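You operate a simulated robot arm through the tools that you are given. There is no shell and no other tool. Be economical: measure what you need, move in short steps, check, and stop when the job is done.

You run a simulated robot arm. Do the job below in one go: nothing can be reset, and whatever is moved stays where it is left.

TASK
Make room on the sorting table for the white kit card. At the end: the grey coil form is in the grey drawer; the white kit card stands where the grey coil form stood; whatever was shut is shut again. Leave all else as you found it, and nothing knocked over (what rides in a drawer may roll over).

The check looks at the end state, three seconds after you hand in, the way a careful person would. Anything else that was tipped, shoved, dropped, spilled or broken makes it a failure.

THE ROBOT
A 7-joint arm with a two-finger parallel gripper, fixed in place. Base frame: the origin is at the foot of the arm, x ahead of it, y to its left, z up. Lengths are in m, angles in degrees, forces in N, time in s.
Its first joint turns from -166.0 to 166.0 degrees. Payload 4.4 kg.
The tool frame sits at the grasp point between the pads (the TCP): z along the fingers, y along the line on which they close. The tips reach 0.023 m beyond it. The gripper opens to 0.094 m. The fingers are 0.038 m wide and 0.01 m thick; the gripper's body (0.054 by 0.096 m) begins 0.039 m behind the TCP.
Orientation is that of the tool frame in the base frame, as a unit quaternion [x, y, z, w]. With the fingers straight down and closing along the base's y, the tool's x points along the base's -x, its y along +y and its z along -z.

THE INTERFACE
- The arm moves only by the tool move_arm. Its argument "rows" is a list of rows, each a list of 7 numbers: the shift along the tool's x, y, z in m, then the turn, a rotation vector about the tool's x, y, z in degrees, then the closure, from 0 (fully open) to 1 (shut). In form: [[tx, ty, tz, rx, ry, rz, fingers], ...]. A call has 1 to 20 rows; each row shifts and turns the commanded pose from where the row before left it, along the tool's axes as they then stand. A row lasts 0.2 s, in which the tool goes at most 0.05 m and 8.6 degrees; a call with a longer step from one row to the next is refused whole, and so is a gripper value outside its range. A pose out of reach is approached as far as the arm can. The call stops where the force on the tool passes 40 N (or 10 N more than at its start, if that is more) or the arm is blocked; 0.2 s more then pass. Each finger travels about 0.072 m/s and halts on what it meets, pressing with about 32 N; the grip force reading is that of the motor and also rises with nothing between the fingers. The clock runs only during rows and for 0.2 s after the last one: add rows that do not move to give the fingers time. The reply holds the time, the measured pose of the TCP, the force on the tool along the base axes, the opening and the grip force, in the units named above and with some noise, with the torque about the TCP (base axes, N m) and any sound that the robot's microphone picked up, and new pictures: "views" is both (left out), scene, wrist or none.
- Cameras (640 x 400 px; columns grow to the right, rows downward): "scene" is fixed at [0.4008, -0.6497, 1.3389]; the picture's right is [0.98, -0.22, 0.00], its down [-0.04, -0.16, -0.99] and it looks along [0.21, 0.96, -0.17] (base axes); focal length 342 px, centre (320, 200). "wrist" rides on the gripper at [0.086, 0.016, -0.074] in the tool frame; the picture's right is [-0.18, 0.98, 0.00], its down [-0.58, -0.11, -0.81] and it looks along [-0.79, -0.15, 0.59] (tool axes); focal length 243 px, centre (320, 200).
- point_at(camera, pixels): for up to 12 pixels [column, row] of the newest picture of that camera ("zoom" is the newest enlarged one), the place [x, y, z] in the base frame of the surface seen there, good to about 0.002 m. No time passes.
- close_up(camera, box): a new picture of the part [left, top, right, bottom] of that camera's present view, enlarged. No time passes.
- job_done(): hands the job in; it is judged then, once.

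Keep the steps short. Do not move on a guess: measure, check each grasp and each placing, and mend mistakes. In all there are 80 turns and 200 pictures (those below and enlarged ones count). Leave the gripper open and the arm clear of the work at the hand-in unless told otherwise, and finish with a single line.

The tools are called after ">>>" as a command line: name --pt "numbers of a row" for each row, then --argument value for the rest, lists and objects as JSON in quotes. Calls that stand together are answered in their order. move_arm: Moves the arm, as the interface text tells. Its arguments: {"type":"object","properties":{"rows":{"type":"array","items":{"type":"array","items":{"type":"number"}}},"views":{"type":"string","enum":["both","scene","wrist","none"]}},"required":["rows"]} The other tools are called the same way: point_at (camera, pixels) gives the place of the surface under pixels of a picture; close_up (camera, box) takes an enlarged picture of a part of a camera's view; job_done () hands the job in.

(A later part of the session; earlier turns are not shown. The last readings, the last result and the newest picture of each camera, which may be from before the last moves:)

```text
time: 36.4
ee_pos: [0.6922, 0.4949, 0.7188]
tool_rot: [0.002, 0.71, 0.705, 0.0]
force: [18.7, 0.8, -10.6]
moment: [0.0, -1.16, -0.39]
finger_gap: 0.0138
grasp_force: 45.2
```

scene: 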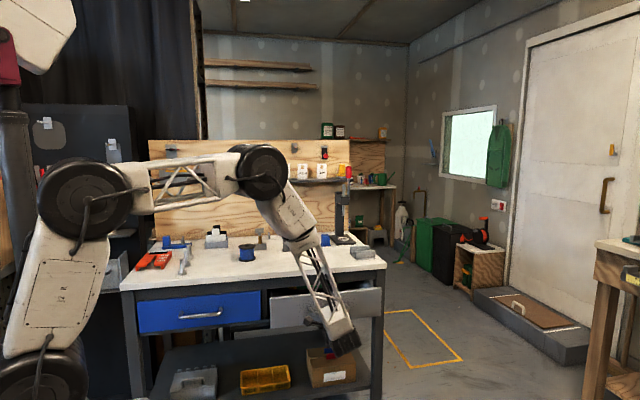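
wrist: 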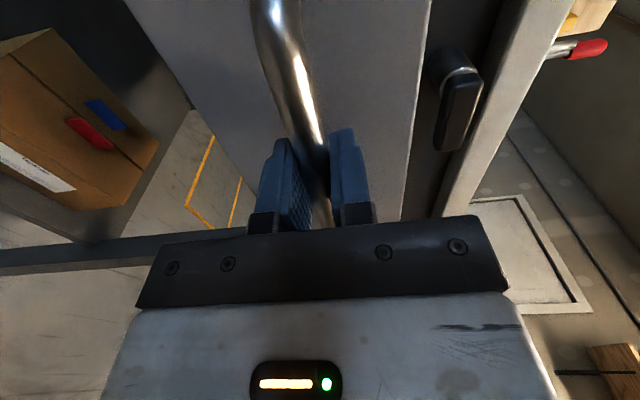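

It's free to slide, with some friction. Continuing to pull, easing the side load slightly.

>>> move_arm --pt "-0.002 0 -0.006 0 0 0 1" --pt "0 0 -0.007 0 0 0 1" --pt "0 0 -0.008 0 0 0 1" --pt "0 0 -0.008 0 0 0 1" --pt "0 0 -0.008 0 0 0 1" --pt "0 0 -0.008 0 0 0 1" --pt "0 0 -0.008 0 0 0 1" --pt "0 0 -0.008 0 0 0 1" --pt "0 0 -0.008 0 0 0 1" --pt "0 0 -0.008 0 0 0 1" --pt "0 0 -0.008 0 0 0 1" --views "none"

>>> move_arm --pt "0 0 -0.006 0 0 0 1" --pt "0 0 -0.008 0 0 0 1" --pt "0 0 -0.008 0 0 0 1" --pt "0 0 -0.008 0 0 0 1" --pt "0 0 -0.008 0 0 0 1" --pt "0 0 -0.008 0 0 0 1" --pt "0 0 -0.008 0 0 0 1" --pt "0 0 -0.008 0 0 0 1"

```text
time: 37.1
ee_pos: [0.6916, 0.48, 0.7187]
tool_rot: [0.001, 0.709, 0.705, -0.002]
force: [-10.8, 1.6, 6.9]
moment: [0.11, -1.2, -0.96]
finger_gap: 0.0139
grasp_force: 45.1
stopped in row 3: the force on the tool passed its limit at 41 N (the readings are from after the stop); the commanded pose is now the measured one
```

```text
time: 38.9
ee_pos: [0.6923, 0.4179, 0.7184]
tool_rot: [0.002, 0.71, 0.704, -0.003]
force: [-11.8, 1.9, -9.9]
moment: [-0.08, -1.56, 0.87]
finger_gap: 0.0138
grasp_force: 45.2
```

scene: 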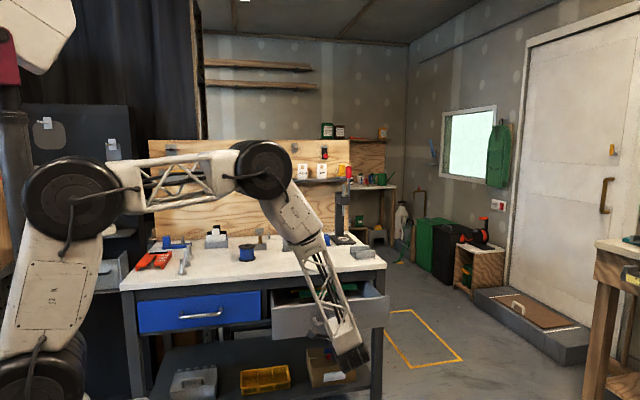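
wrist: 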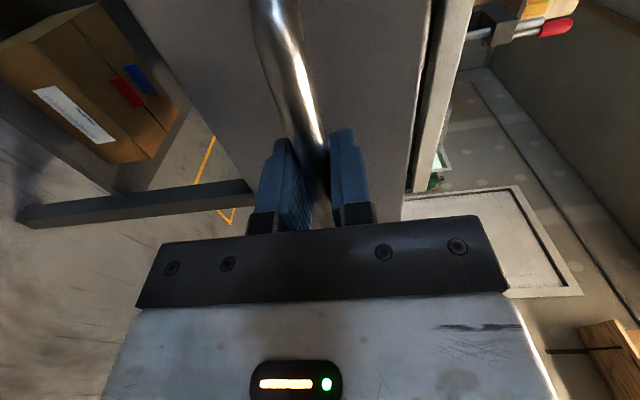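

Drawer is open about 0.15 m and holds some things. Pulling about 0.075 m more.

>>> move_arm --pt "0 0 -0.006 0 0 0 1" --pt "0 0 -0.008 0 0 0 1" --pt "0 0 -0.008 0 0 0 1" --pt "0 0 -0.008 0 0 0 1" --pt "0 0 -0.008 0 0 0 1" --pt "0 0 -0.008 0 0 0 1" --pt "0 0 -0.008 0 0 0 1" --pt "0 0 -0.008 0 0 0 1" --pt "0 0 -0.008 0 0 0 1" --views "scene"

>>> close_up --camera "scene" --box '[250, 260, 410, 360]'

```text
time: 40.9
ee_pos: [0.6922, 0.3481, 0.7181]
tool_rot: [0.002, 0.71, 0.704, -0.003]
force: [-19.6, 1.4, -11.9]
moment: [-0.02, -1.47, 0.12]
finger_gap: 0.0136
grasp_force: 44.6
```

scene: 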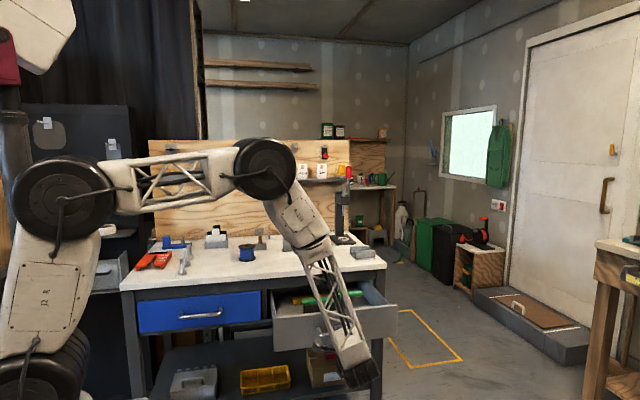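

```text
4.00 times, centred on (330, 310) of scene
```

zoom: 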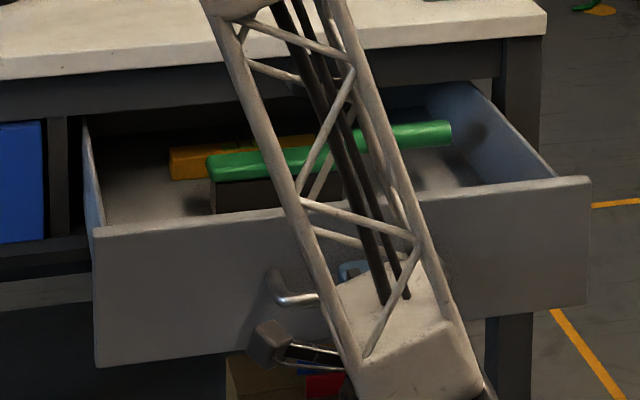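

Opening is about 0.22 m, with long items lying inside. Release, back off 0.1 m, then rise in front of the drawer.

>>> move_arm --pt "0 0 0 0 0 0 0.5" --pt "0 0 0 0 0 0 0" --pt "0 0 0 0 0 0 0" --pt "0 0 0 0 0 0 0" --pt "0 0 -0.03 0 0 0 0" --pt "0 0 -0.04 0 0 0 0" --pt "0 0 -0.04 0 0 0 0" --pt "0 0.045 0 0 0 0 0" --pt "0 0.045 0 0 0 0 0" --pt "0 0.045 0 0 0 0 0" --pt "0 0.045 0 0 0 0 0" --pt "0 0.045 0 0 0 0 0" --pt "0 0.045 0 0 0 0 0" --pt "0 0.045 0 0 0 0 0" --pt "0 0.045 0 0 0 0 0" --views "scene"

>>> close_up --camera "scene" --box '[250, 260, 410, 360]'

```text
time: 44.1
ee_pos: [0.6936, 0.2393, 1.0782]
tool_rot: [0.002, 0.71, 0.704, -0.003]
force: [0.2, -0.4, -0.2]
moment: [-0.03, -0.02, 0.02]
finger_gap: 0.094
grasp_force: 0.1
```

scene: 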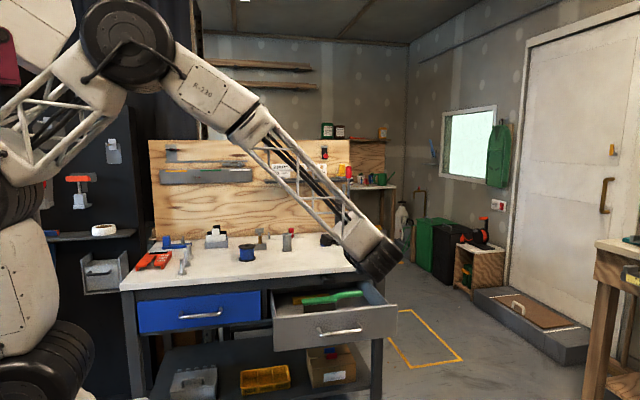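

```text
4.00 times, centred on (330, 310) of scene
```

zoom: 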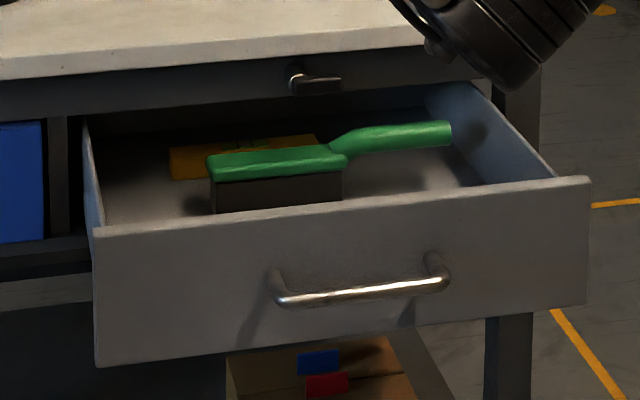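

Inside: a green brush and an orange item. Measuring the drawer's floor, walls and the free space.

>>> point_at --camera "zoom" --pixels '[[140, 200], [400, 180], [440, 165], [200, 205], [270, 165], [220, 170], [400, 130], [90, 235], [570, 185], [330, 205], [500, 130], [345, 160]]'

>>> point_at --camera "scene" --pixels '[[355, 303], [362, 300], [350, 303], [345, 306], [340, 304], [365, 304], [283, 308], [281, 300], [278, 296], [325, 330]]'

```text
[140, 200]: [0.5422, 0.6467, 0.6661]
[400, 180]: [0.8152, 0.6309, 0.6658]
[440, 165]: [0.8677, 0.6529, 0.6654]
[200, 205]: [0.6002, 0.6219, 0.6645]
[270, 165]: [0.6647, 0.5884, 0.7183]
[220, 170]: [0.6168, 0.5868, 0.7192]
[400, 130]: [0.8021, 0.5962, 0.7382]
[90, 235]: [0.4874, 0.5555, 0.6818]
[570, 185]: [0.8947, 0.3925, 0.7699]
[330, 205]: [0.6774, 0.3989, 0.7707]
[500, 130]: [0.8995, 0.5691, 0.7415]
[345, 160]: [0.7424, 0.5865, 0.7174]
```

```text
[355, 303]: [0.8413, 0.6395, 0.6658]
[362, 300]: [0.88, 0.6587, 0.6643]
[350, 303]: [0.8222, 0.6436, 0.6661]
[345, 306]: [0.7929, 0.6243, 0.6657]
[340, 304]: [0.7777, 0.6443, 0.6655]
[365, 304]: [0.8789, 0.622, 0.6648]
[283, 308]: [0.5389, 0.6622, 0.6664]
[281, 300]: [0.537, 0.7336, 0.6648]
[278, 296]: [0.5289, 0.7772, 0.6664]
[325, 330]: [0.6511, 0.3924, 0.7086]
```

Drawer floor z≈0.666, with about 0.11 m headroom. The brush lies around y 0.56–0.60, and the front strip is hidden. I'll put the tool pointing down and yaw to look into the drawer from above.

>>> move_arm --pt "0 0 0 8.5 0 0 0" --pt "0 0 0 8.5 0 0 0" --pt "0 0 0 8.5 0 0 0" --pt "0 0 0 8.5 0 0 0" --pt "0 0 0 8.5 0 0 0" --pt "0 0 0 8.5 0 0 0" --pt "0 0 0 8.5 0 0 0" --pt "0 0 0 8.5 0 0 0" --pt "0 0 0 8.5 0 0 0" --pt "0 0 0 8.5 0 0 0" --pt "0 0 0 5.4 0 0 0" --views "none"

>>> move_arm --pt "0 0 0 0 0 -8.5 0" --pt "0 0 0 0 0 -8.5 0" --pt "0 0 0 0 0 -8.5 0" --pt "0 0 0 0 0 -8.5 0" --pt "0 0 0 0 0 -8.5 0" --pt "0 0 0 0 0 -8.5 0" --pt "0 0 0 0 0 -8.5 0" --pt "0 0 0 0 0 -8.5 0" --pt "0 0 0 0 0 -8.5 0" --pt "0 0 0 0 0 -8.5 0" --pt "0 0 0 0 0 -5 0" --pt "-0.03 0 0 0 0 0 0" --pt "-0.03 0 0 0 0 0 0" --views "wrist"

```text
time: 46.5
ee_pos: [0.6943, 0.2401, 1.0789]
tool_rot: [0.0, 1.0, -0.007, -0.002]
force: [-0.1, 0.2, 0.3]
moment: [-0.01, -0.02, -0.02]
finger_gap: 0.0938
grasp_force: 0.1
```

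```text
time: 49.3
ee_pos: [0.6935, 0.3002, 1.0784]
tool_rot: [0.708, -0.706, 0.004, 0.007]
force: [0.4, 0.0, 0.2]
moment: [-0.01, -0.04, 0.0]
finger_gap: 0.094
grasp_force: 0.1
```

wrist: 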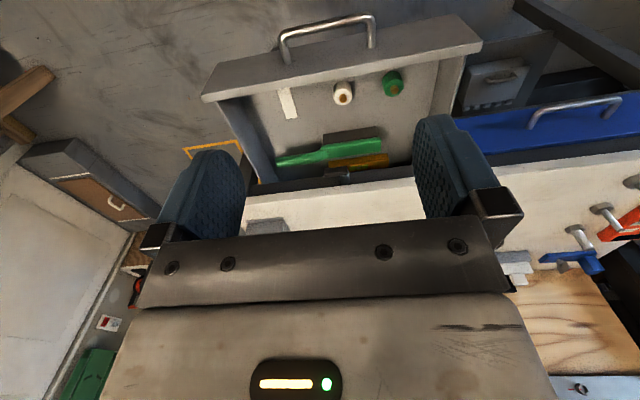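

There are also a white spool, a green spool and a white label near the front. Enlarging and measuring free floor.

>>> close_up --camera "wrist" --box '[210, 30, 466, 190]'

>>> point_at --camera "wrist" --pixels '[[343, 93], [393, 83], [288, 100], [310, 95], [315, 115], [315, 130], [365, 115], [400, 120], [340, 150], [270, 110], [420, 75], [330, 79]]'

```text
2.50 times, centred on (338, 110) of wrist
```

zoom: 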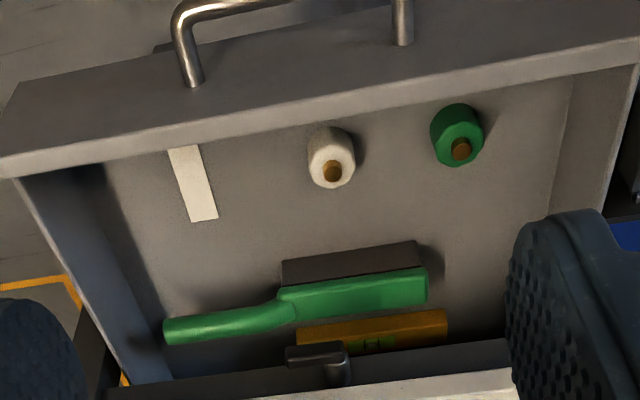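

```text
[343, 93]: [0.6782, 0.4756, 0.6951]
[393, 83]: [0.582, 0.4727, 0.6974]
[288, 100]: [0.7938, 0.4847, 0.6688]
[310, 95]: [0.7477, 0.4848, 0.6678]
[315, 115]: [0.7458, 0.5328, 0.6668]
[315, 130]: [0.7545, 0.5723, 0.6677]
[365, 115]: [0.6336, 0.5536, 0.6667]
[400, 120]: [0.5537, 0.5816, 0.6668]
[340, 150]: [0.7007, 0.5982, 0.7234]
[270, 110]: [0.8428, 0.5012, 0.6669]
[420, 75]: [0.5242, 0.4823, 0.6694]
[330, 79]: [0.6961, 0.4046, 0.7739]
```

Free spot chosen: x≈0.738, y≈0.50, between the white spool and the white label. Now to the coil form: fly over the table to about (0.581, 0.80, 1.09) and tilt 20° outward.

>>> move_arm --pt "-0.0385 0.00865 -0.001 0 0 0 0" --pt "-0.0385 0.00865 -0.001 0 0 0 0" --pt "-0.0385 0.00865 -0.001 0 0 0 0" --pt "-0.0385 0.00865 -0.001 0 0 0 0" --pt "-0.0385 0.00865 -0.001 0 0 0 0" --pt "-0.0385 0.00865 -0.001 0 0 0 0" --pt "-0.0385 0.00865 -0.001 0 0 0 0" --pt "-0.0385 0.00865 -0.001 0 0 0 0" --pt "-0.0385 0.00865 -0.001 0 0 0 0" --pt "-0.0385 0.00865 -0.001 0 0 0 0" --pt "-0.0385 0.00865 -0.001 0 0 0 0" --pt "-0.0385 0.00865 -0.001 0 0 0 0" --pt "-0.0385 0.00865 -0.001 0 0 0 0" --pt "0 0 0 0 -8.5 0 0" --pt "0 0 0 0 -8.5 0 0" --pt "0 0 0 0 -3 0 0" --views "wrist"

```text
time: 52.7
ee_pos: [0.5803, 0.8015, 1.0857]
tool_rot: [0.697, -0.697, -0.12, -0.117]
force: [0.3, -0.1, 0.4]
moment: [-0.03, 0.03, 0.0]
finger_gap: 0.0939
grasp_force: 0.0
```

wrist: 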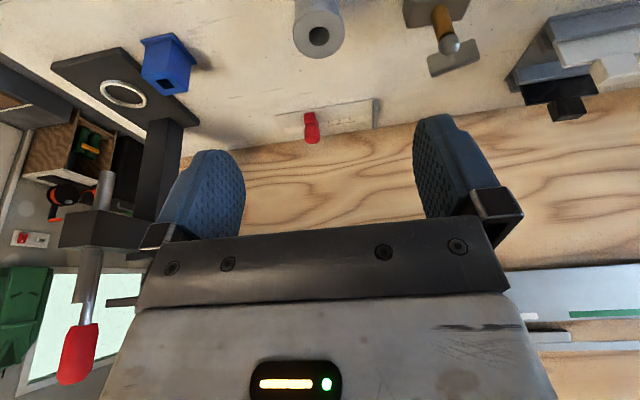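

Coil top seen at (318,38). Measuring its top flange.

>>> point_at --camera "wrist" --pixels '[[300, 36], [336, 33], [318, 52], [318, 26], [308, 46], [330, 44], [310, 10], [325, 5], [440, 60], [420, 12], [312, 120]]'

>>> close_up --camera "wrist" --box '[270, 0, 366, 60]'

```text
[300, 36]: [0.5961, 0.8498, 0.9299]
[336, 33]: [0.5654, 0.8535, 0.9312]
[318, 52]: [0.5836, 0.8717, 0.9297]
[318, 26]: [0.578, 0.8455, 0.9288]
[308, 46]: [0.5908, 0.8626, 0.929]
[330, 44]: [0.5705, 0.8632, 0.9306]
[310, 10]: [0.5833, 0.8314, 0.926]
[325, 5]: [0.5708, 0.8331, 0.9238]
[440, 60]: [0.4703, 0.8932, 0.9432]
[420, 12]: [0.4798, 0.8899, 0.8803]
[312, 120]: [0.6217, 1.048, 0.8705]
```

```text
6.67 times, centred on (318, 30) of wrist
```

zoom: 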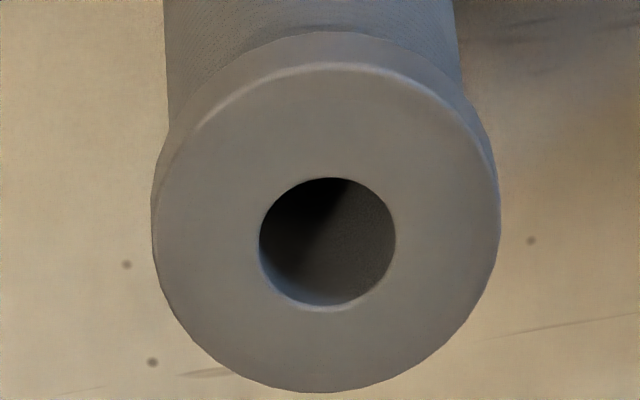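

>>> point_at --camera "zoom" --pixels '[[165, 230], [488, 230], [325, 85], [325, 380], [250, 245], [405, 245], [325, 320], [330, 170]]'

```text
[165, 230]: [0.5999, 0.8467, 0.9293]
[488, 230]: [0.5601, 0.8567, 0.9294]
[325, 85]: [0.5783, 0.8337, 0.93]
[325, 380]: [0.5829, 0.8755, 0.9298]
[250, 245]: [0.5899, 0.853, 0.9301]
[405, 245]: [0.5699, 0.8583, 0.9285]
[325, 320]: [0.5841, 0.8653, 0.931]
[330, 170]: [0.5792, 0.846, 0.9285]
```

Coil: centre (0.5805, 0.8545), top z 0.930, flange Ø≈44 mm. Descend along the tool to TCP (0.5805, 0.8545, 0.908), open, then check before closing.

>>> move_arm --pt "0.0017 0 0.0371 0 0 0 0" --pt "0.0017 0 0.0371 0 0 0 0" --pt "0.0017 0 0.0371 0 0 0 0" --pt "0.0018 0 0.0371 0 0 0 0" --pt "0.0018 0 0.0371 0 0 0 0" --pt "0 0 0 0 0 0 0"

>>> close_up --camera "scene" --box '[255, 215, 319, 255]'

```text
time: 54.1
ee_pos: [0.5811, 0.8539, 0.9061]
tool_rot: [0.698, -0.696, -0.12, -0.116]
force: [-0.1, -0.4, 0.0]
moment: [-0.01, -0.02, -0.01]
finger_gap: 0.0939
grasp_force: 0.0
```

scene: 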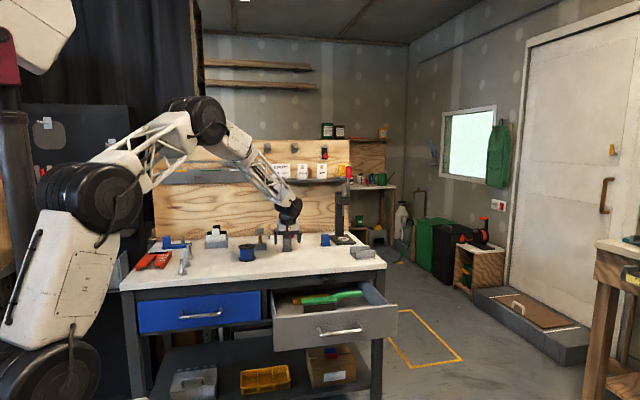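
wrist: 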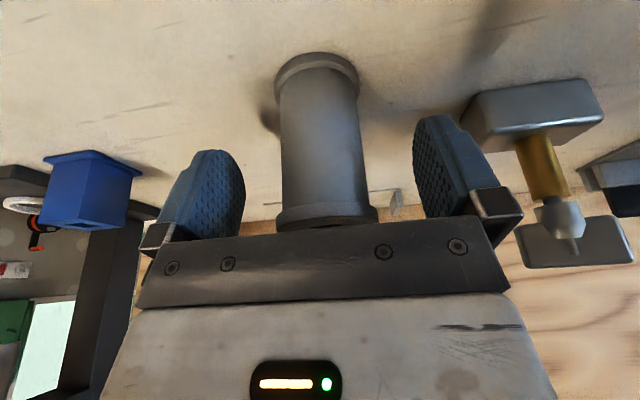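

```text
10.00 times, centred on (287, 235) of scene
```

zoom: 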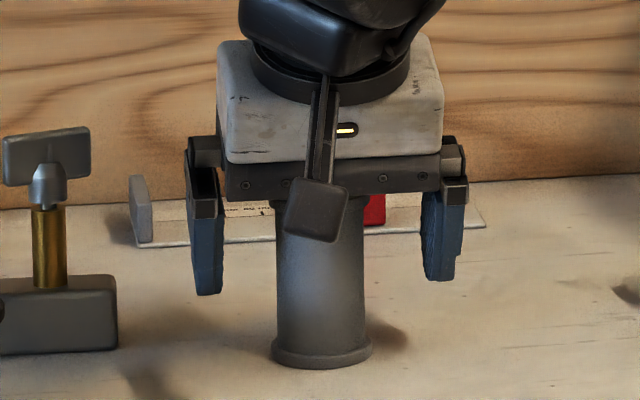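

Coil is centred between the open fingers. Closing.

>>> move_arm --pt "0 0 0 0 0 0 0.3" --pt "0 0 0 0 0 0 0.5" --pt "0 0 0 0 0 0 0.7" --pt "0 0 0 0 0 0 0.8" --pt "0 0 0 0 0 0 0.8" --views "wrist"

```text
time: 55.3
ee_pos: [0.5811, 0.8524, 0.9064]
tool_rot: [0.698, -0.697, -0.12, -0.117]
force: [-0.3, 0.0, 0.8]
moment: [-0.02, 0.0, 0.02]
finger_gap: 0.0387
grasp_force: 32.6
```

wrist: 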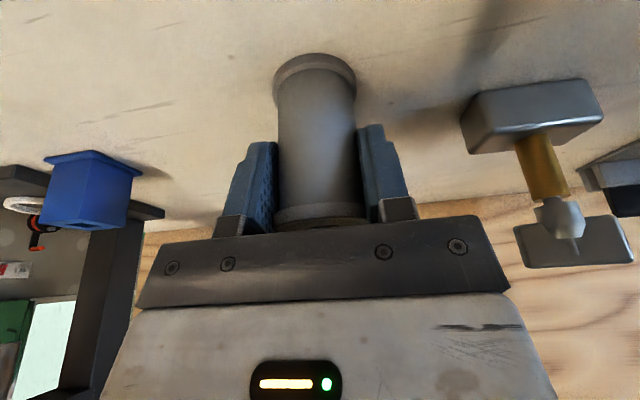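

Firm grip on the barrel (38.7 mm). Lift 0.16 m straight up, then carry to above the drawer spot.

>>> move_arm --pt "-0.0066 0 -0.0189 0 0 0 0.8" --pt "-0.0132 0 -0.0378 0 0 0 0.8" --pt "-0.0132 0 -0.0378 0 0 0 0.8" --pt "-0.0132 0 -0.0378 0 0 0 0.8" --pt "-0.0066 0 -0.0189 0 0 0 0.8" --pt "0.0369 -0.0174 -0.0129 0 0 0 0.8" --pt "0.0369 -0.0174 -0.0129 0 0 0 0.8" --pt "0.0369 -0.0174 -0.0129 0 0 0 0.8" --pt "0.0369 -0.0174 -0.0129 0 0 0 0.8" --pt "0.0369 -0.0174 -0.0129 0 0 0 0.8" --pt "0.0369 -0.0174 -0.0129 0 0 0 0.8" --pt "0.0369 -0.0174 -0.0129 0 0 0 0.8" --pt "0.0369 -0.0174 -0.0129 0 0 0 0.8" --pt "0.0369 -0.0174 -0.0129 0 0 0 0.8"

```text
time: 58.3
ee_pos: [0.7386, 0.5003, 1.0645]
tool_rot: [0.698, -0.697, -0.119, -0.116]
force: [0.5, -0.7, -1.0]
moment: [0.04, 0.02, -0.01]
finger_gap: 0.0388
grasp_force: 32.1
```

scene: 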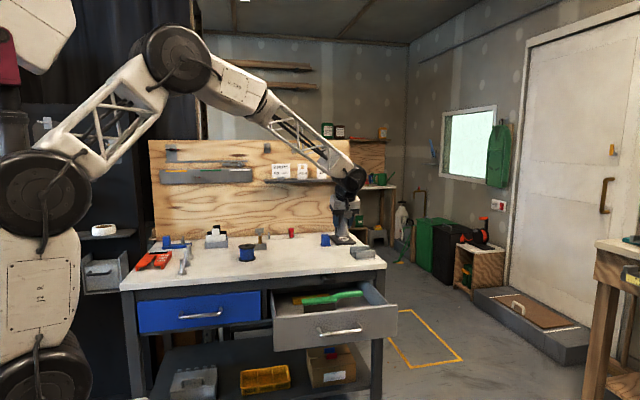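
wrist: 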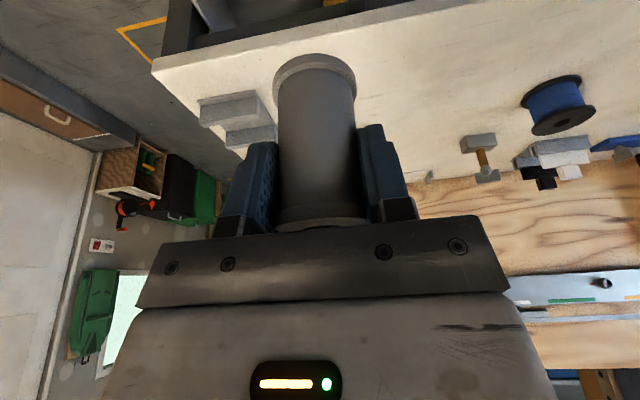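

Coil held, over the drawer. Lower 0.28 m and check (bottom will be about 0.06 above the drawer floor).

>>> move_arm --pt "0.0132 0 0.0378 0 0 0 0.8" --pt "0.0132 0 0.0378 0 0 0 0.8" --pt "0.0132 0 0.0378 0 0 0 0.8" --pt "0.0132 0 0.0378 0 0 0 0.8" --pt "0.0132 0 0.0378 0 0 0 0.8" --pt "0.0132 0 0.0378 0 0 0 0.8" --pt "0.0132 0 0.0378 0 0 0 0.8"

>>> close_up --camera "scene" --box '[250, 240, 410, 340]'

```text
time: 59.9
ee_pos: [0.7394, 0.5006, 0.7857]
tool_rot: [0.698, -0.697, -0.121, -0.117]
force: [0.6, -0.7, 0.0]
moment: [0.02, 0.0, 0.01]
finger_gap: 0.0385
grasp_force: 31.8
```

scene: 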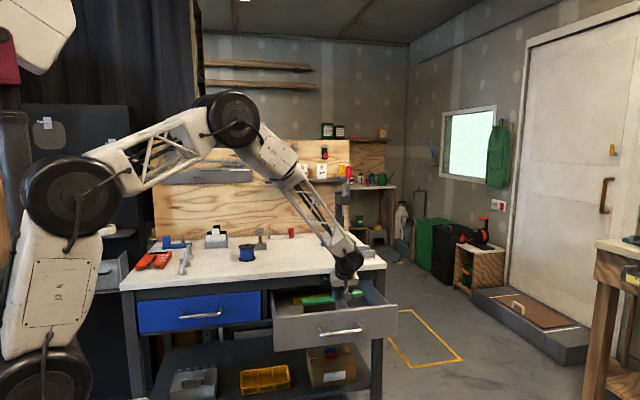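
wrist: 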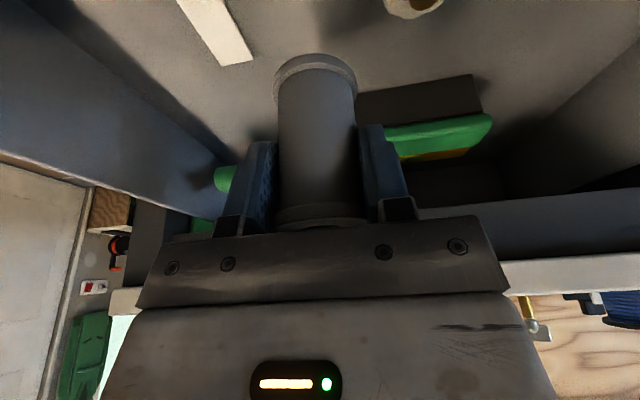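

```text
4.00 times, centred on (330, 290) of scene
```

zoom: 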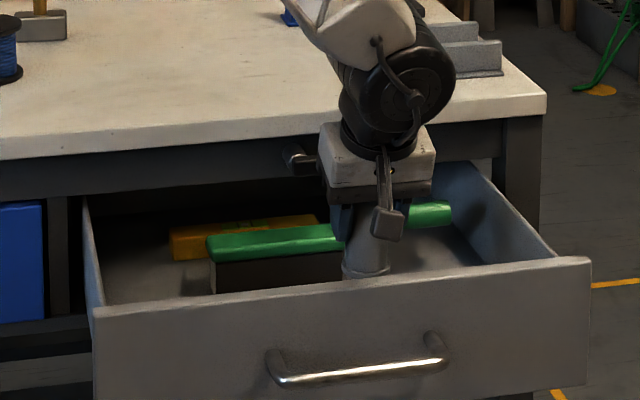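

Clear all round. Lower the last 0.06 m slowly, then open only partly and check.

>>> move_arm --pt "0.0066 0 0.0189 0 0 0 0.8" --pt "0.0066 0 0.0189 0 0 0 0.8" --pt "0.0043 0 0.0123 0 0 0 0.8" --pt "0.0017 0 0.0047 0 0 0 0.8" --pt "0.0008 0 0.0024 0 0 0 0.8"

```text
time: 61.1
ee_pos: [0.7359, 0.5018, 0.7251]
tool_rot: [0.698, -0.697, -0.121, -0.115]
force: [-0.6, -1.3, -0.5]
moment: [0.04, -0.03, -0.02]
finger_gap: 0.0388
grasp_force: 32.1
```

scene: 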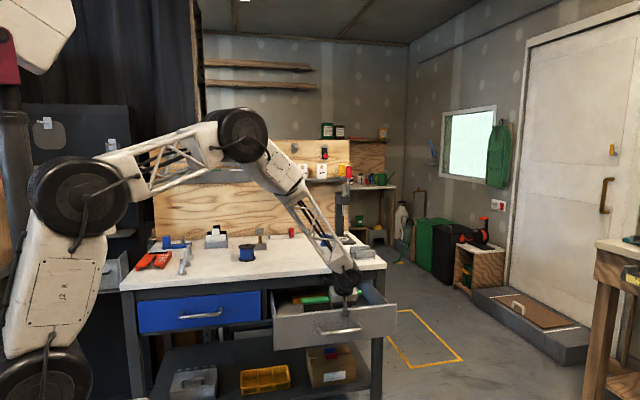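
wrist: 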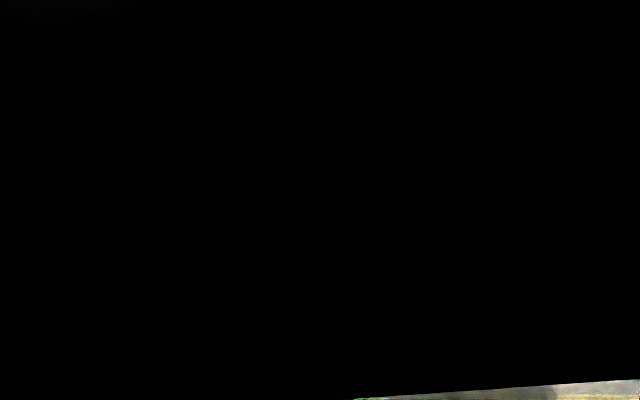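

No contact yet (the camera is just hidden by the drawer front). Lower 3 mm more and open the fingers to about 54 mm.

>>> move_arm --pt "0.0005 0 0.0014 0 0 0 0.8" --pt "0.0005 0 0.0014 0 0 0 0.8" --pt "0 0 0 0 0 0 0.55" --pt "0 0 0 0 0 0 0.43" --pt "0 0 0 0 0 0 0.43" --pt "-0.0066 0 -0.0189 0 0 0 0.43" --pt "-0.0132 0 -0.0378 0 0 0 0.43" --pt "-0.0132 0 -0.0378 0 0 0 0.3" --pt "-0.0132 0 -0.0378 0 0 0 0" --pt "-0.0132 0 -0.0378 0 0 0 0" --pt "-0.0132 0 -0.0378 0 0 0 0" --pt "-0.0132 0 -0.0378 0 0 0 0" --pt "-0.0132 0 -0.0378 0 0 0 0"

>>> close_up --camera "scene" --box '[250, 240, 410, 340]'

```text
time: 63.9
ee_pos: [0.7389, 0.5013, 1.0226]
tool_rot: [-0.697, 0.697, 0.121, 0.115]
force: [-0.1, 0.7, -0.6]
moment: [0.03, 0.01, 0.0]
finger_gap: 0.0942
grasp_force: 0.0
```

scene: 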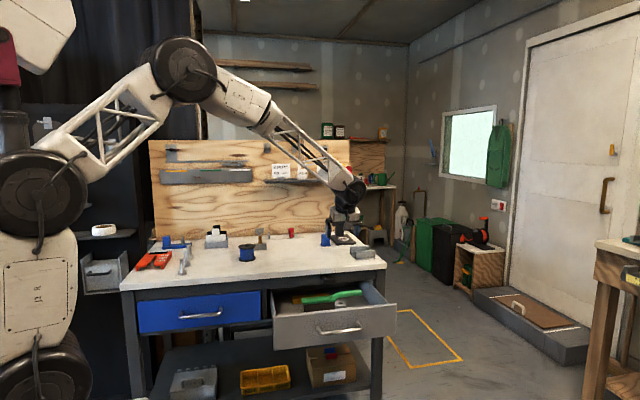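
wrist: 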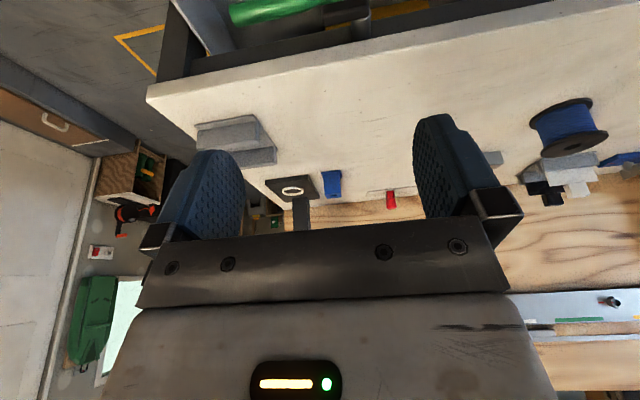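

```text
4.00 times, centred on (330, 290) of scene
```

zoom: 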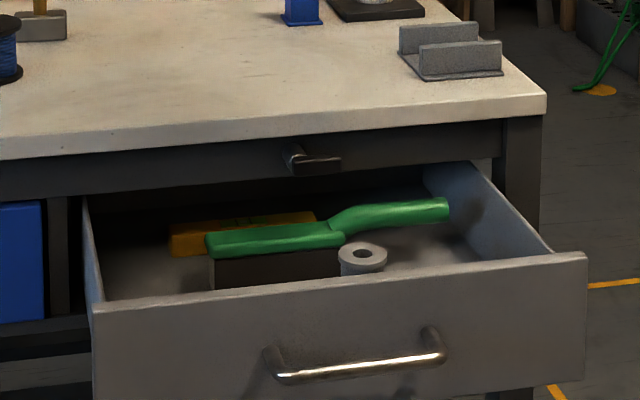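

The coil form stands in the drawer, nothing disturbed, and its top (≈0.746) is below the rail. To close it: back off, level the tool, close the fingers and push the front above the handle.

>>> move_arm --pt "0.0378 0.0067 -0.0132 0 0 0 0" --pt "0.0378 0.0067 -0.0132 0 0 0 0" --pt "0.0378 0.0067 -0.0132 0 0 0 0" --pt "0.0378 0.0067 -0.0132 0 0 0 0.5" --pt "0.0378 0.0067 -0.0132 0 0 0 1" --pt "0.0378 0.0067 -0.0132 0 0 0 1" --pt "0.0378 0.0067 -0.0132 0 0 0 1" --pt "0 0 0 0 -8.5 0 1" --pt "0 0 0 0 -8.5 0 1" --pt "0 0 0 0 -8.5 0 1" --pt "0 0 0 0 -8.5 0 1" --pt "0 0 0 0 -8.5 0 1" --pt "0 0 0 0 -8.5 0 1" --pt "0 0 0 0 -8.5 0 1" --pt "0 0 0 0 -8.5 0 1" --pt "0 0 0 0 -2.5 0 1" --views "none"

>>> move_arm --pt "0.04 0 0 0 0 0 1" --pt "0.04 0 0 0 0 0 1" --pt "0.04 0 0 0 0 0 1" --pt "0.04 0 0 0 0 0 1" --pt "0.04 0 0 0 0 0 1" --pt "0.04 0 0 0 0 0 1"

```text
time: 67.3
ee_pos: [0.6917, 0.2217, 1.0245]
tool_rot: [-0.5, 0.501, 0.501, 0.498]
force: [0.1, 0.0, -0.4]
moment: [0.03, -0.01, 0.0]
finger_gap: 0.0
grasp_force: 31.7
```

```text
time: 68.7
ee_pos: [0.6921, 0.2206, 0.7849]
tool_rot: [-0.5, 0.503, 0.5, 0.497]
force: [0.0, 0.0, 0.3]
moment: [-0.03, 0.01, 0.03]
finger_gap: 0.0
grasp_force: 31.6
```

scene: 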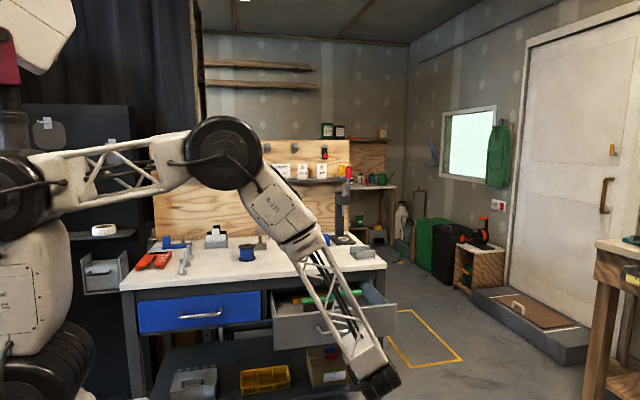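
wrist: 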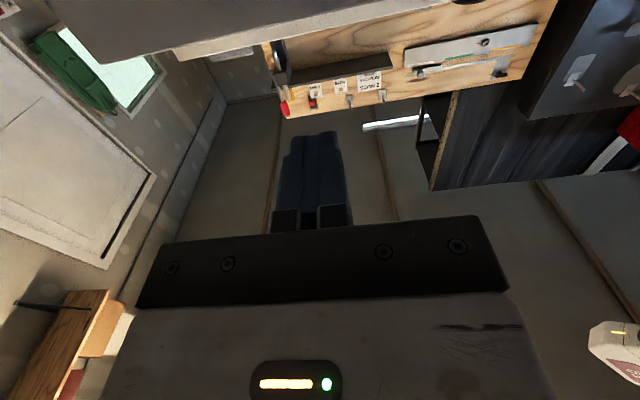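

Lower to z 0.75 and advance to just short of the front, then push slowly.

>>> move_arm --pt "0.035 0 0 0 0 0 1" --pt "0 0 0.03 0 0 0 1" --pt "0 0 0.03 0 0 0 1" --pt "0 0 0.03 0 0 0 1" --pt "0 0 0.03 0 0 0 1" --pt "0 0 0.02 0 0 0 1" --pt "0 0 0.008 0 0 0 1" --pt "0 0 0.008 0 0 0 1" --pt "0 0 0.008 0 0 0 1" --pt "0 0 0.008 0 0 0 1" --pt "0 0 0.008 0 0 0 1" --pt "0 0 0.008 0 0 0 1" --views "scene"

```text
time: 71.3
ee_pos: [0.6879, 0.4071, 0.7481]
tool_rot: [-0.5, 0.502, 0.501, 0.497]
force: [0.0, -1.8, -0.8]
moment: [0.01, 0.03, 0.01]
finger_gap: 0.0
grasp_force: 32.0
```

scene: 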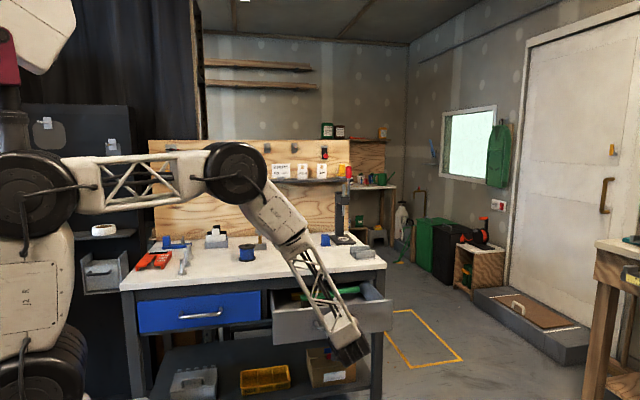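

Drawer slides in with under 2 N. Continue pushing with moderate steps.

>>> move_arm --pt "0 0 0.01 0 0 0 1" --pt "0 0 0.01 0 0 0 1" --pt "0 0 0.01 0 0 0 1" --pt "0 0 0.01 0 0 0 1" --pt "0 0 0.01 0 0 0 1" --pt "0 0 0.01 0 0 0 1" --pt "0 0 0.01 0 0 0 1" --pt "0 0 0.01 0 0 0 1" --pt "0 0 0.01 0 0 0 1" --pt "0 0 0.01 0 0 0 1" --pt "0 0 0.01 0 0 0 1" --pt "0 0 0.01 0 0 0 1" --pt "0 0 0.01 0 0 0 1" --pt "0 0 0.01 0 0 0 1" --views "scene"

>>> close_up --camera "scene" --box '[250, 250, 410, 350]'

```text
time: 74.3
ee_pos: [0.6889, 0.5488, 0.747]
tool_rot: [-0.5, 0.502, 0.501, 0.496]
force: [0.2, -1.8, -0.4]
moment: [0.02, 0.01, -0.01]
finger_gap: 0.0
grasp_force: 32.6
```

scene: 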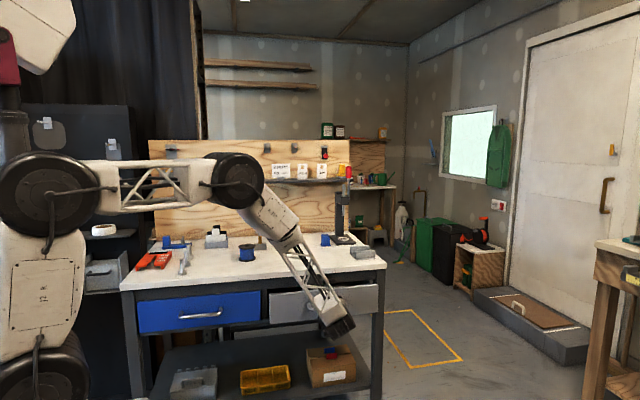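

```text
4.00 times, centred on (330, 300) of scene
```

zoom: 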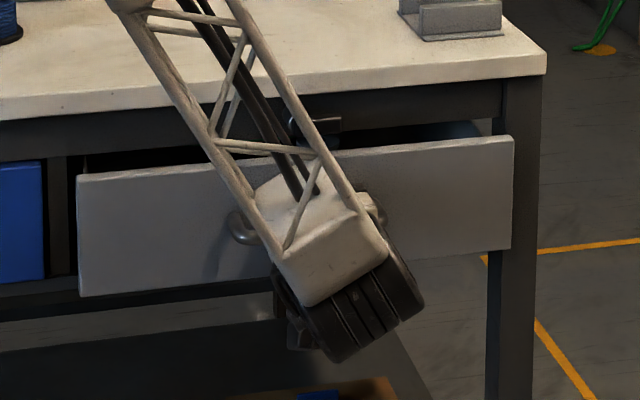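

About 42 mm to go. Keep pushing until it meets its stop.

>>> move_arm --pt "0 0 0.01 0 0 0 1" --pt "0 0 0.01 0 0 0 1" --pt "0 0 0.01 0 0 0 1" --pt "0 0 0.006 0 0 0 1" --pt "0 0 0.003 0 0 0 1" --pt "0 0 0.002 0 0 0 1" --pt "0 0 0.002 0 0 0 1" --pt "0 0 0.002 0 0 0 1" --pt "0 0 0.002 0 0 0 1" --views "scene"

```text
time: 76.0
ee_pos: [0.6886, 0.5901, 0.7461]
tool_rot: [-0.5, 0.503, 0.501, 0.496]
force: [-0.8, -13.2, 5.7]
moment: [0.38, -0.07, 0.02]
finger_gap: 0.0
grasp_force: 31.5
stopped in row 8: the force on the tool passed its limit at 48 N (the readings are from after the stop); the commanded pose is now the measured one
```

scene: 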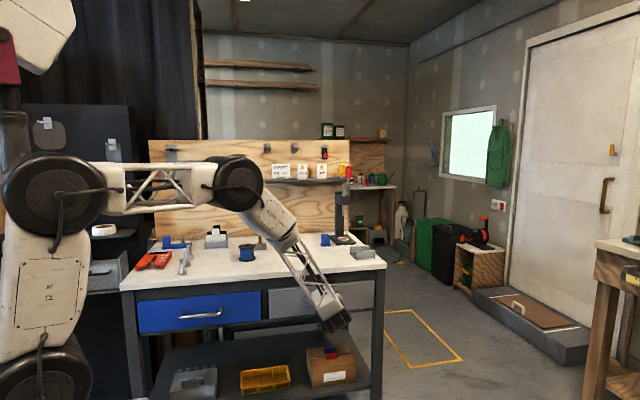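

Stopped at y=0.5901, the fully shut position. Back off 0.25 m, rise, and check the drawer and latch.

>>> move_arm --pt "0 0 -0.02 0 0 0 1" --pt "0 0 -0.04 0 0 0 1" --pt "0 0 -0.04 0 0 0 1" --pt "0 0 -0.04 0 0 0 1" --pt "0 0 -0.04 0 0 0 1" --pt "0 0 -0.04 0 0 0 1" --pt "-0.045 0 0 0 0 0 0.5" --pt "-0.045 0 0 0 0 0 0" --pt "-0.045 0 0 0 0 0 0" --pt "-0.045 0 0 0 0 0 0" --pt "-0.045 0 0 0 0 0 0" --pt "-0.045 0 0 0 0 0 0" --pt "-0.045 0 0 0 0 0 0" --pt "-0.045 0 0 0 0 0 0" --pt "-0.045 0 0 0 0 0 0" --pt "-0.045 0 0 0 0 0 0" --pt "-0.04 0 0 0 0 0 0"

>>> close_up --camera "scene" --box '[260, 260, 390, 340]'

>>> point_at --camera "scene" --pixels '[[280, 310], [360, 305], [280, 296], [366, 285]]'

```text
time: 79.6
ee_pos: [0.6935, 0.3714, 1.238]
tool_rot: [-0.5, 0.503, 0.501, 0.496]
force: [-0.8, -0.1, 0.0]
moment: [0.02, 0.01, 0.01]
finger_gap: 0.0941
grasp_force: 0.1
```

scene: 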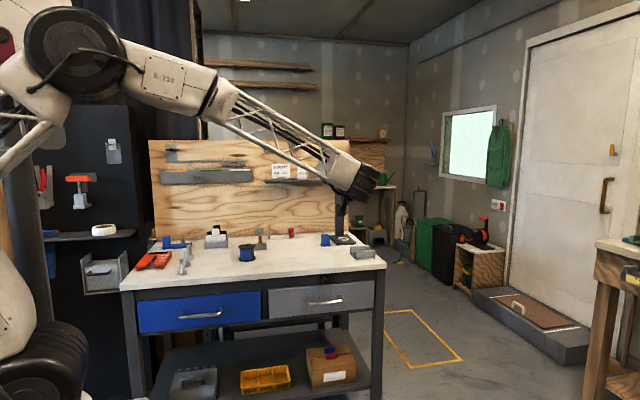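
wrist: 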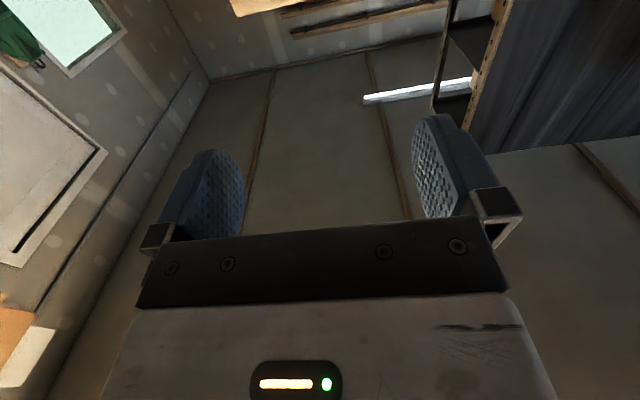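

```text
4.92 times, centred on (325, 300) of scene
```

zoom: 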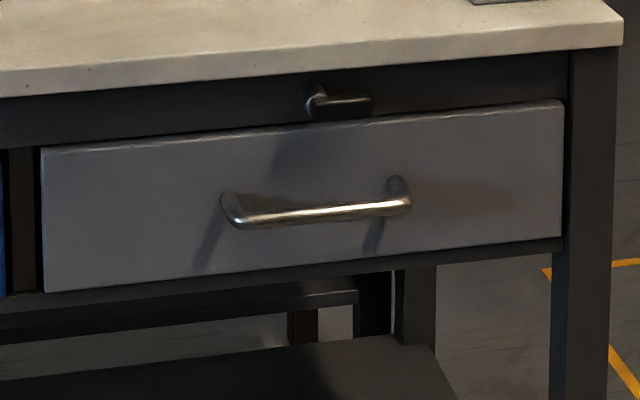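

```text
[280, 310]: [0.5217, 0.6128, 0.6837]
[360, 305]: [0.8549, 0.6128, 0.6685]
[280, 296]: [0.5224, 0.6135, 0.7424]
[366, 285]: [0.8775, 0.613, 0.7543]
```

Drawer is shut exactly as before (front y 0.613) and the latch is unchanged. Now the kit card: tilt to 45° and move to about (0.578, 0.85, 1.28) to measure it closely.

>>> move_arm --pt "0 0 0 0 8.5 0 0" --pt "0 0 0 0 8.5 0 0" --pt "0 0 0 0 8.5 0 0" --pt "0 0 0 0 8.5 0 0" --pt "0 0 0 0 8.5 0 0" --pt "0 0 0 0 2.5 0 0" --pt "-0.0335 0.0105 0.028 0 0 0 0" --pt "-0.0335 0.0105 0.028 0 0 0 0" --pt "-0.0335 0.0105 0.028 0 0 0 0" --pt "-0.0335 0.0105 0.028 0 0 0 0" --pt "-0.0335 0.0105 0.028 0 0 0 0" --pt "-0.0335 0.0105 0.028 0 0 0 0" --pt "-0.0335 0.0105 0.028 0 0 0 0" --pt "-0.0335 0.0105 0.028 0 0 0 0" --pt "-0.0335 0.0105 0.028 0 0 0 0" --pt "-0.0335 0.0105 0.028 0 0 0 0" --pt "-0.0335 0.0105 0.028 0 0 0 0" --views "wrist"

>>> close_up --camera "wrist" --box '[220, 40, 412, 160]'

```text
time: 83.2
ee_pos: [0.5751, 0.8525, 1.2788]
tool_rot: [-0.654, 0.654, 0.272, 0.267]
force: [-0.6, -0.5, 0.9]
moment: [-0.02, -0.03, 0.0]
finger_gap: 0.0939
grasp_force: 0.1
```

wrist: 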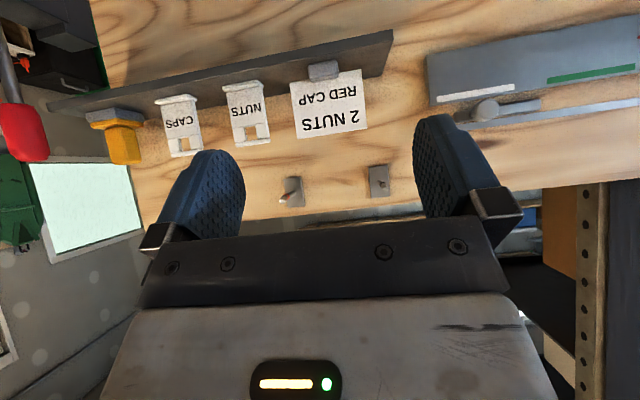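

```text
3.33 times, centred on (316, 100) of wrist
```

zoom: 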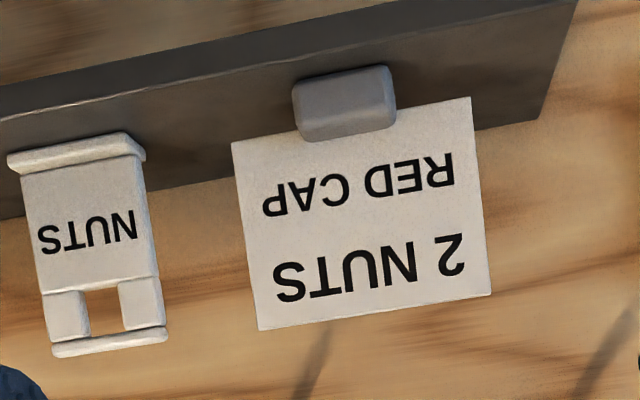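

Measuring the card's corners, its foot and the neighbouring NUTS piece.

>>> point_at --camera "zoom" --pixels '[[238, 150], [265, 322], [465, 105], [485, 288], [300, 110], [390, 100], [345, 75], [345, 125], [375, 308], [140, 160], [160, 340], [360, 230]]'

>>> close_up --camera "wrist" --box '[284, 52, 372, 108]'

```text
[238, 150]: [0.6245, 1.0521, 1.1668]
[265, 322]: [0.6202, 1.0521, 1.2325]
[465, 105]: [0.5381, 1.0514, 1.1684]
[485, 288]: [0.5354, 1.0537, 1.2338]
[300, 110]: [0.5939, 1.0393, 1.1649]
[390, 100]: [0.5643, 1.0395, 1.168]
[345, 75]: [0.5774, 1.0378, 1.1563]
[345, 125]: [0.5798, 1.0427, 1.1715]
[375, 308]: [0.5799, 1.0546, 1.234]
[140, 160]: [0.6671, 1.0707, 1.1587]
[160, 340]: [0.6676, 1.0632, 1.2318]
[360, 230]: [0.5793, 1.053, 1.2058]
```

```text
7.14 times, centred on (328, 80) of wrist
```

zoom: 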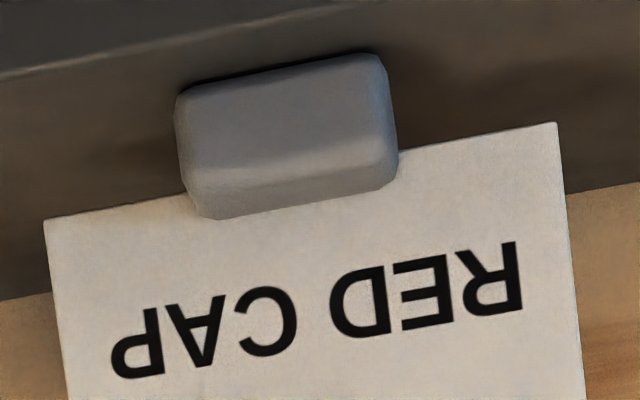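

The card is about 0.09 m wide (x≈0.535–0.625), stands at y≈1.053, and looks hard to reach. Before committing I'll test the reach: level the tool at z≈1.30, above the card's top (1.237), and advance to y≈1.02.

>>> move_arm --pt "-0.015 0 -0.015 0 -8.5 0 0" --pt "0 0 0 0 -8.5 0 0" --pt "0 0 0 0 -8.5 0 0" --pt "0 0 0 0 -8.5 0 0" --pt "0 0 0 0 -8.5 0 0" --pt "0 0 0 0 -2.5 0 0" --pt "0 0 0.035 0 0 0 0" --pt "0 0 0.035 0 0 0 0" --pt "0 0 0.035 0 0 0 0" --pt "0 0 0.035 0 0 0 0" --pt "0 0 0.035 0 0 0 0" --pt "0 0 0 0 0 0 0"

```text
time: 85.8
ee_pos: [0.5765, 1.0273, 1.2983]
tool_rot: [-0.5, 0.503, 0.501, 0.496]
force: [0.8, 0.8, 0.0]
moment: [-0.01, 0.0, 0.02]
finger_gap: 0.0937
grasp_force: 0.0
```

scene: 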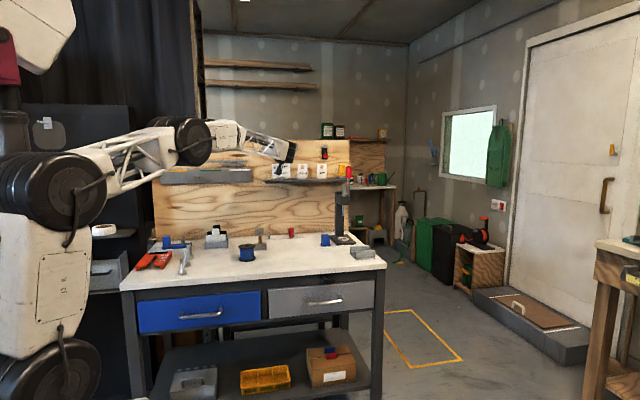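
wrist: 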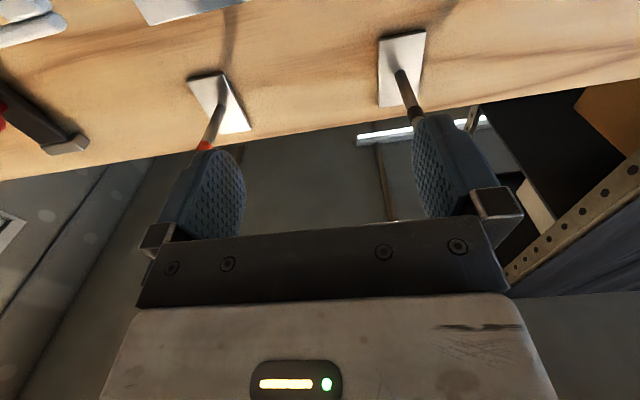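

Fully reached with the elbow still bent, so the card is reachable. Plan: grip the card across its width (≈90 mm in a 94 mm opening) at a 20° tilt. Back off, tilt, lower to z≈1.205 and check the centring.

>>> move_arm --pt "0 -0.001 -0.035 0 0 0 0" --pt "0 -0.001 -0.035 0 0 0 0" --pt "0 -0.001 -0.04 0 0 0 0" --pt "0 0 0 0 8.5 0 0" --pt "0 0 0 0 8.5 0 0" --pt "0 0 0 0 3 0 0" --pt "0.0298 0 0.0108 0 0 0 0" --pt "0.0298 0 0.0108 0 0 0 0" --pt "0.0298 0 0.0108 0 0 0 0" --views "wrist"

>>> close_up --camera "wrist" --box '[160, 20, 480, 220]'

```text
time: 87.8
ee_pos: [0.5788, 0.9164, 1.2058]
tool_rot: [-0.579, 0.581, 0.406, 0.402]
force: [0.0, 0.7, 0.7]
moment: [-0.05, 0.01, 0.0]
finger_gap: 0.0941
grasp_force: 0.1
```

wrist: 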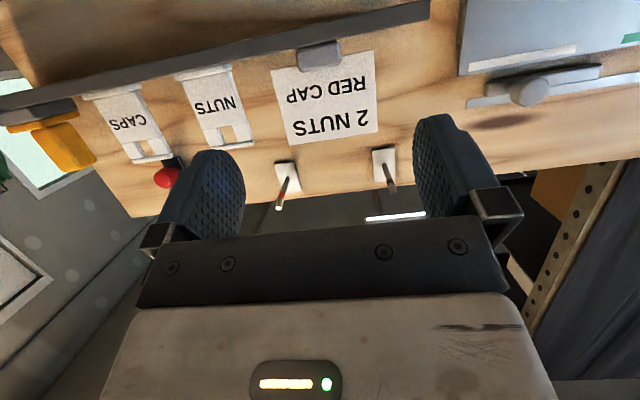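

```text
2.00 times, centred on (320, 120) of wrist
```

zoom: 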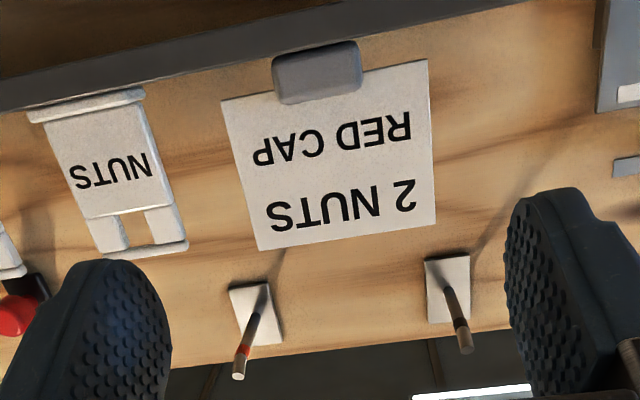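

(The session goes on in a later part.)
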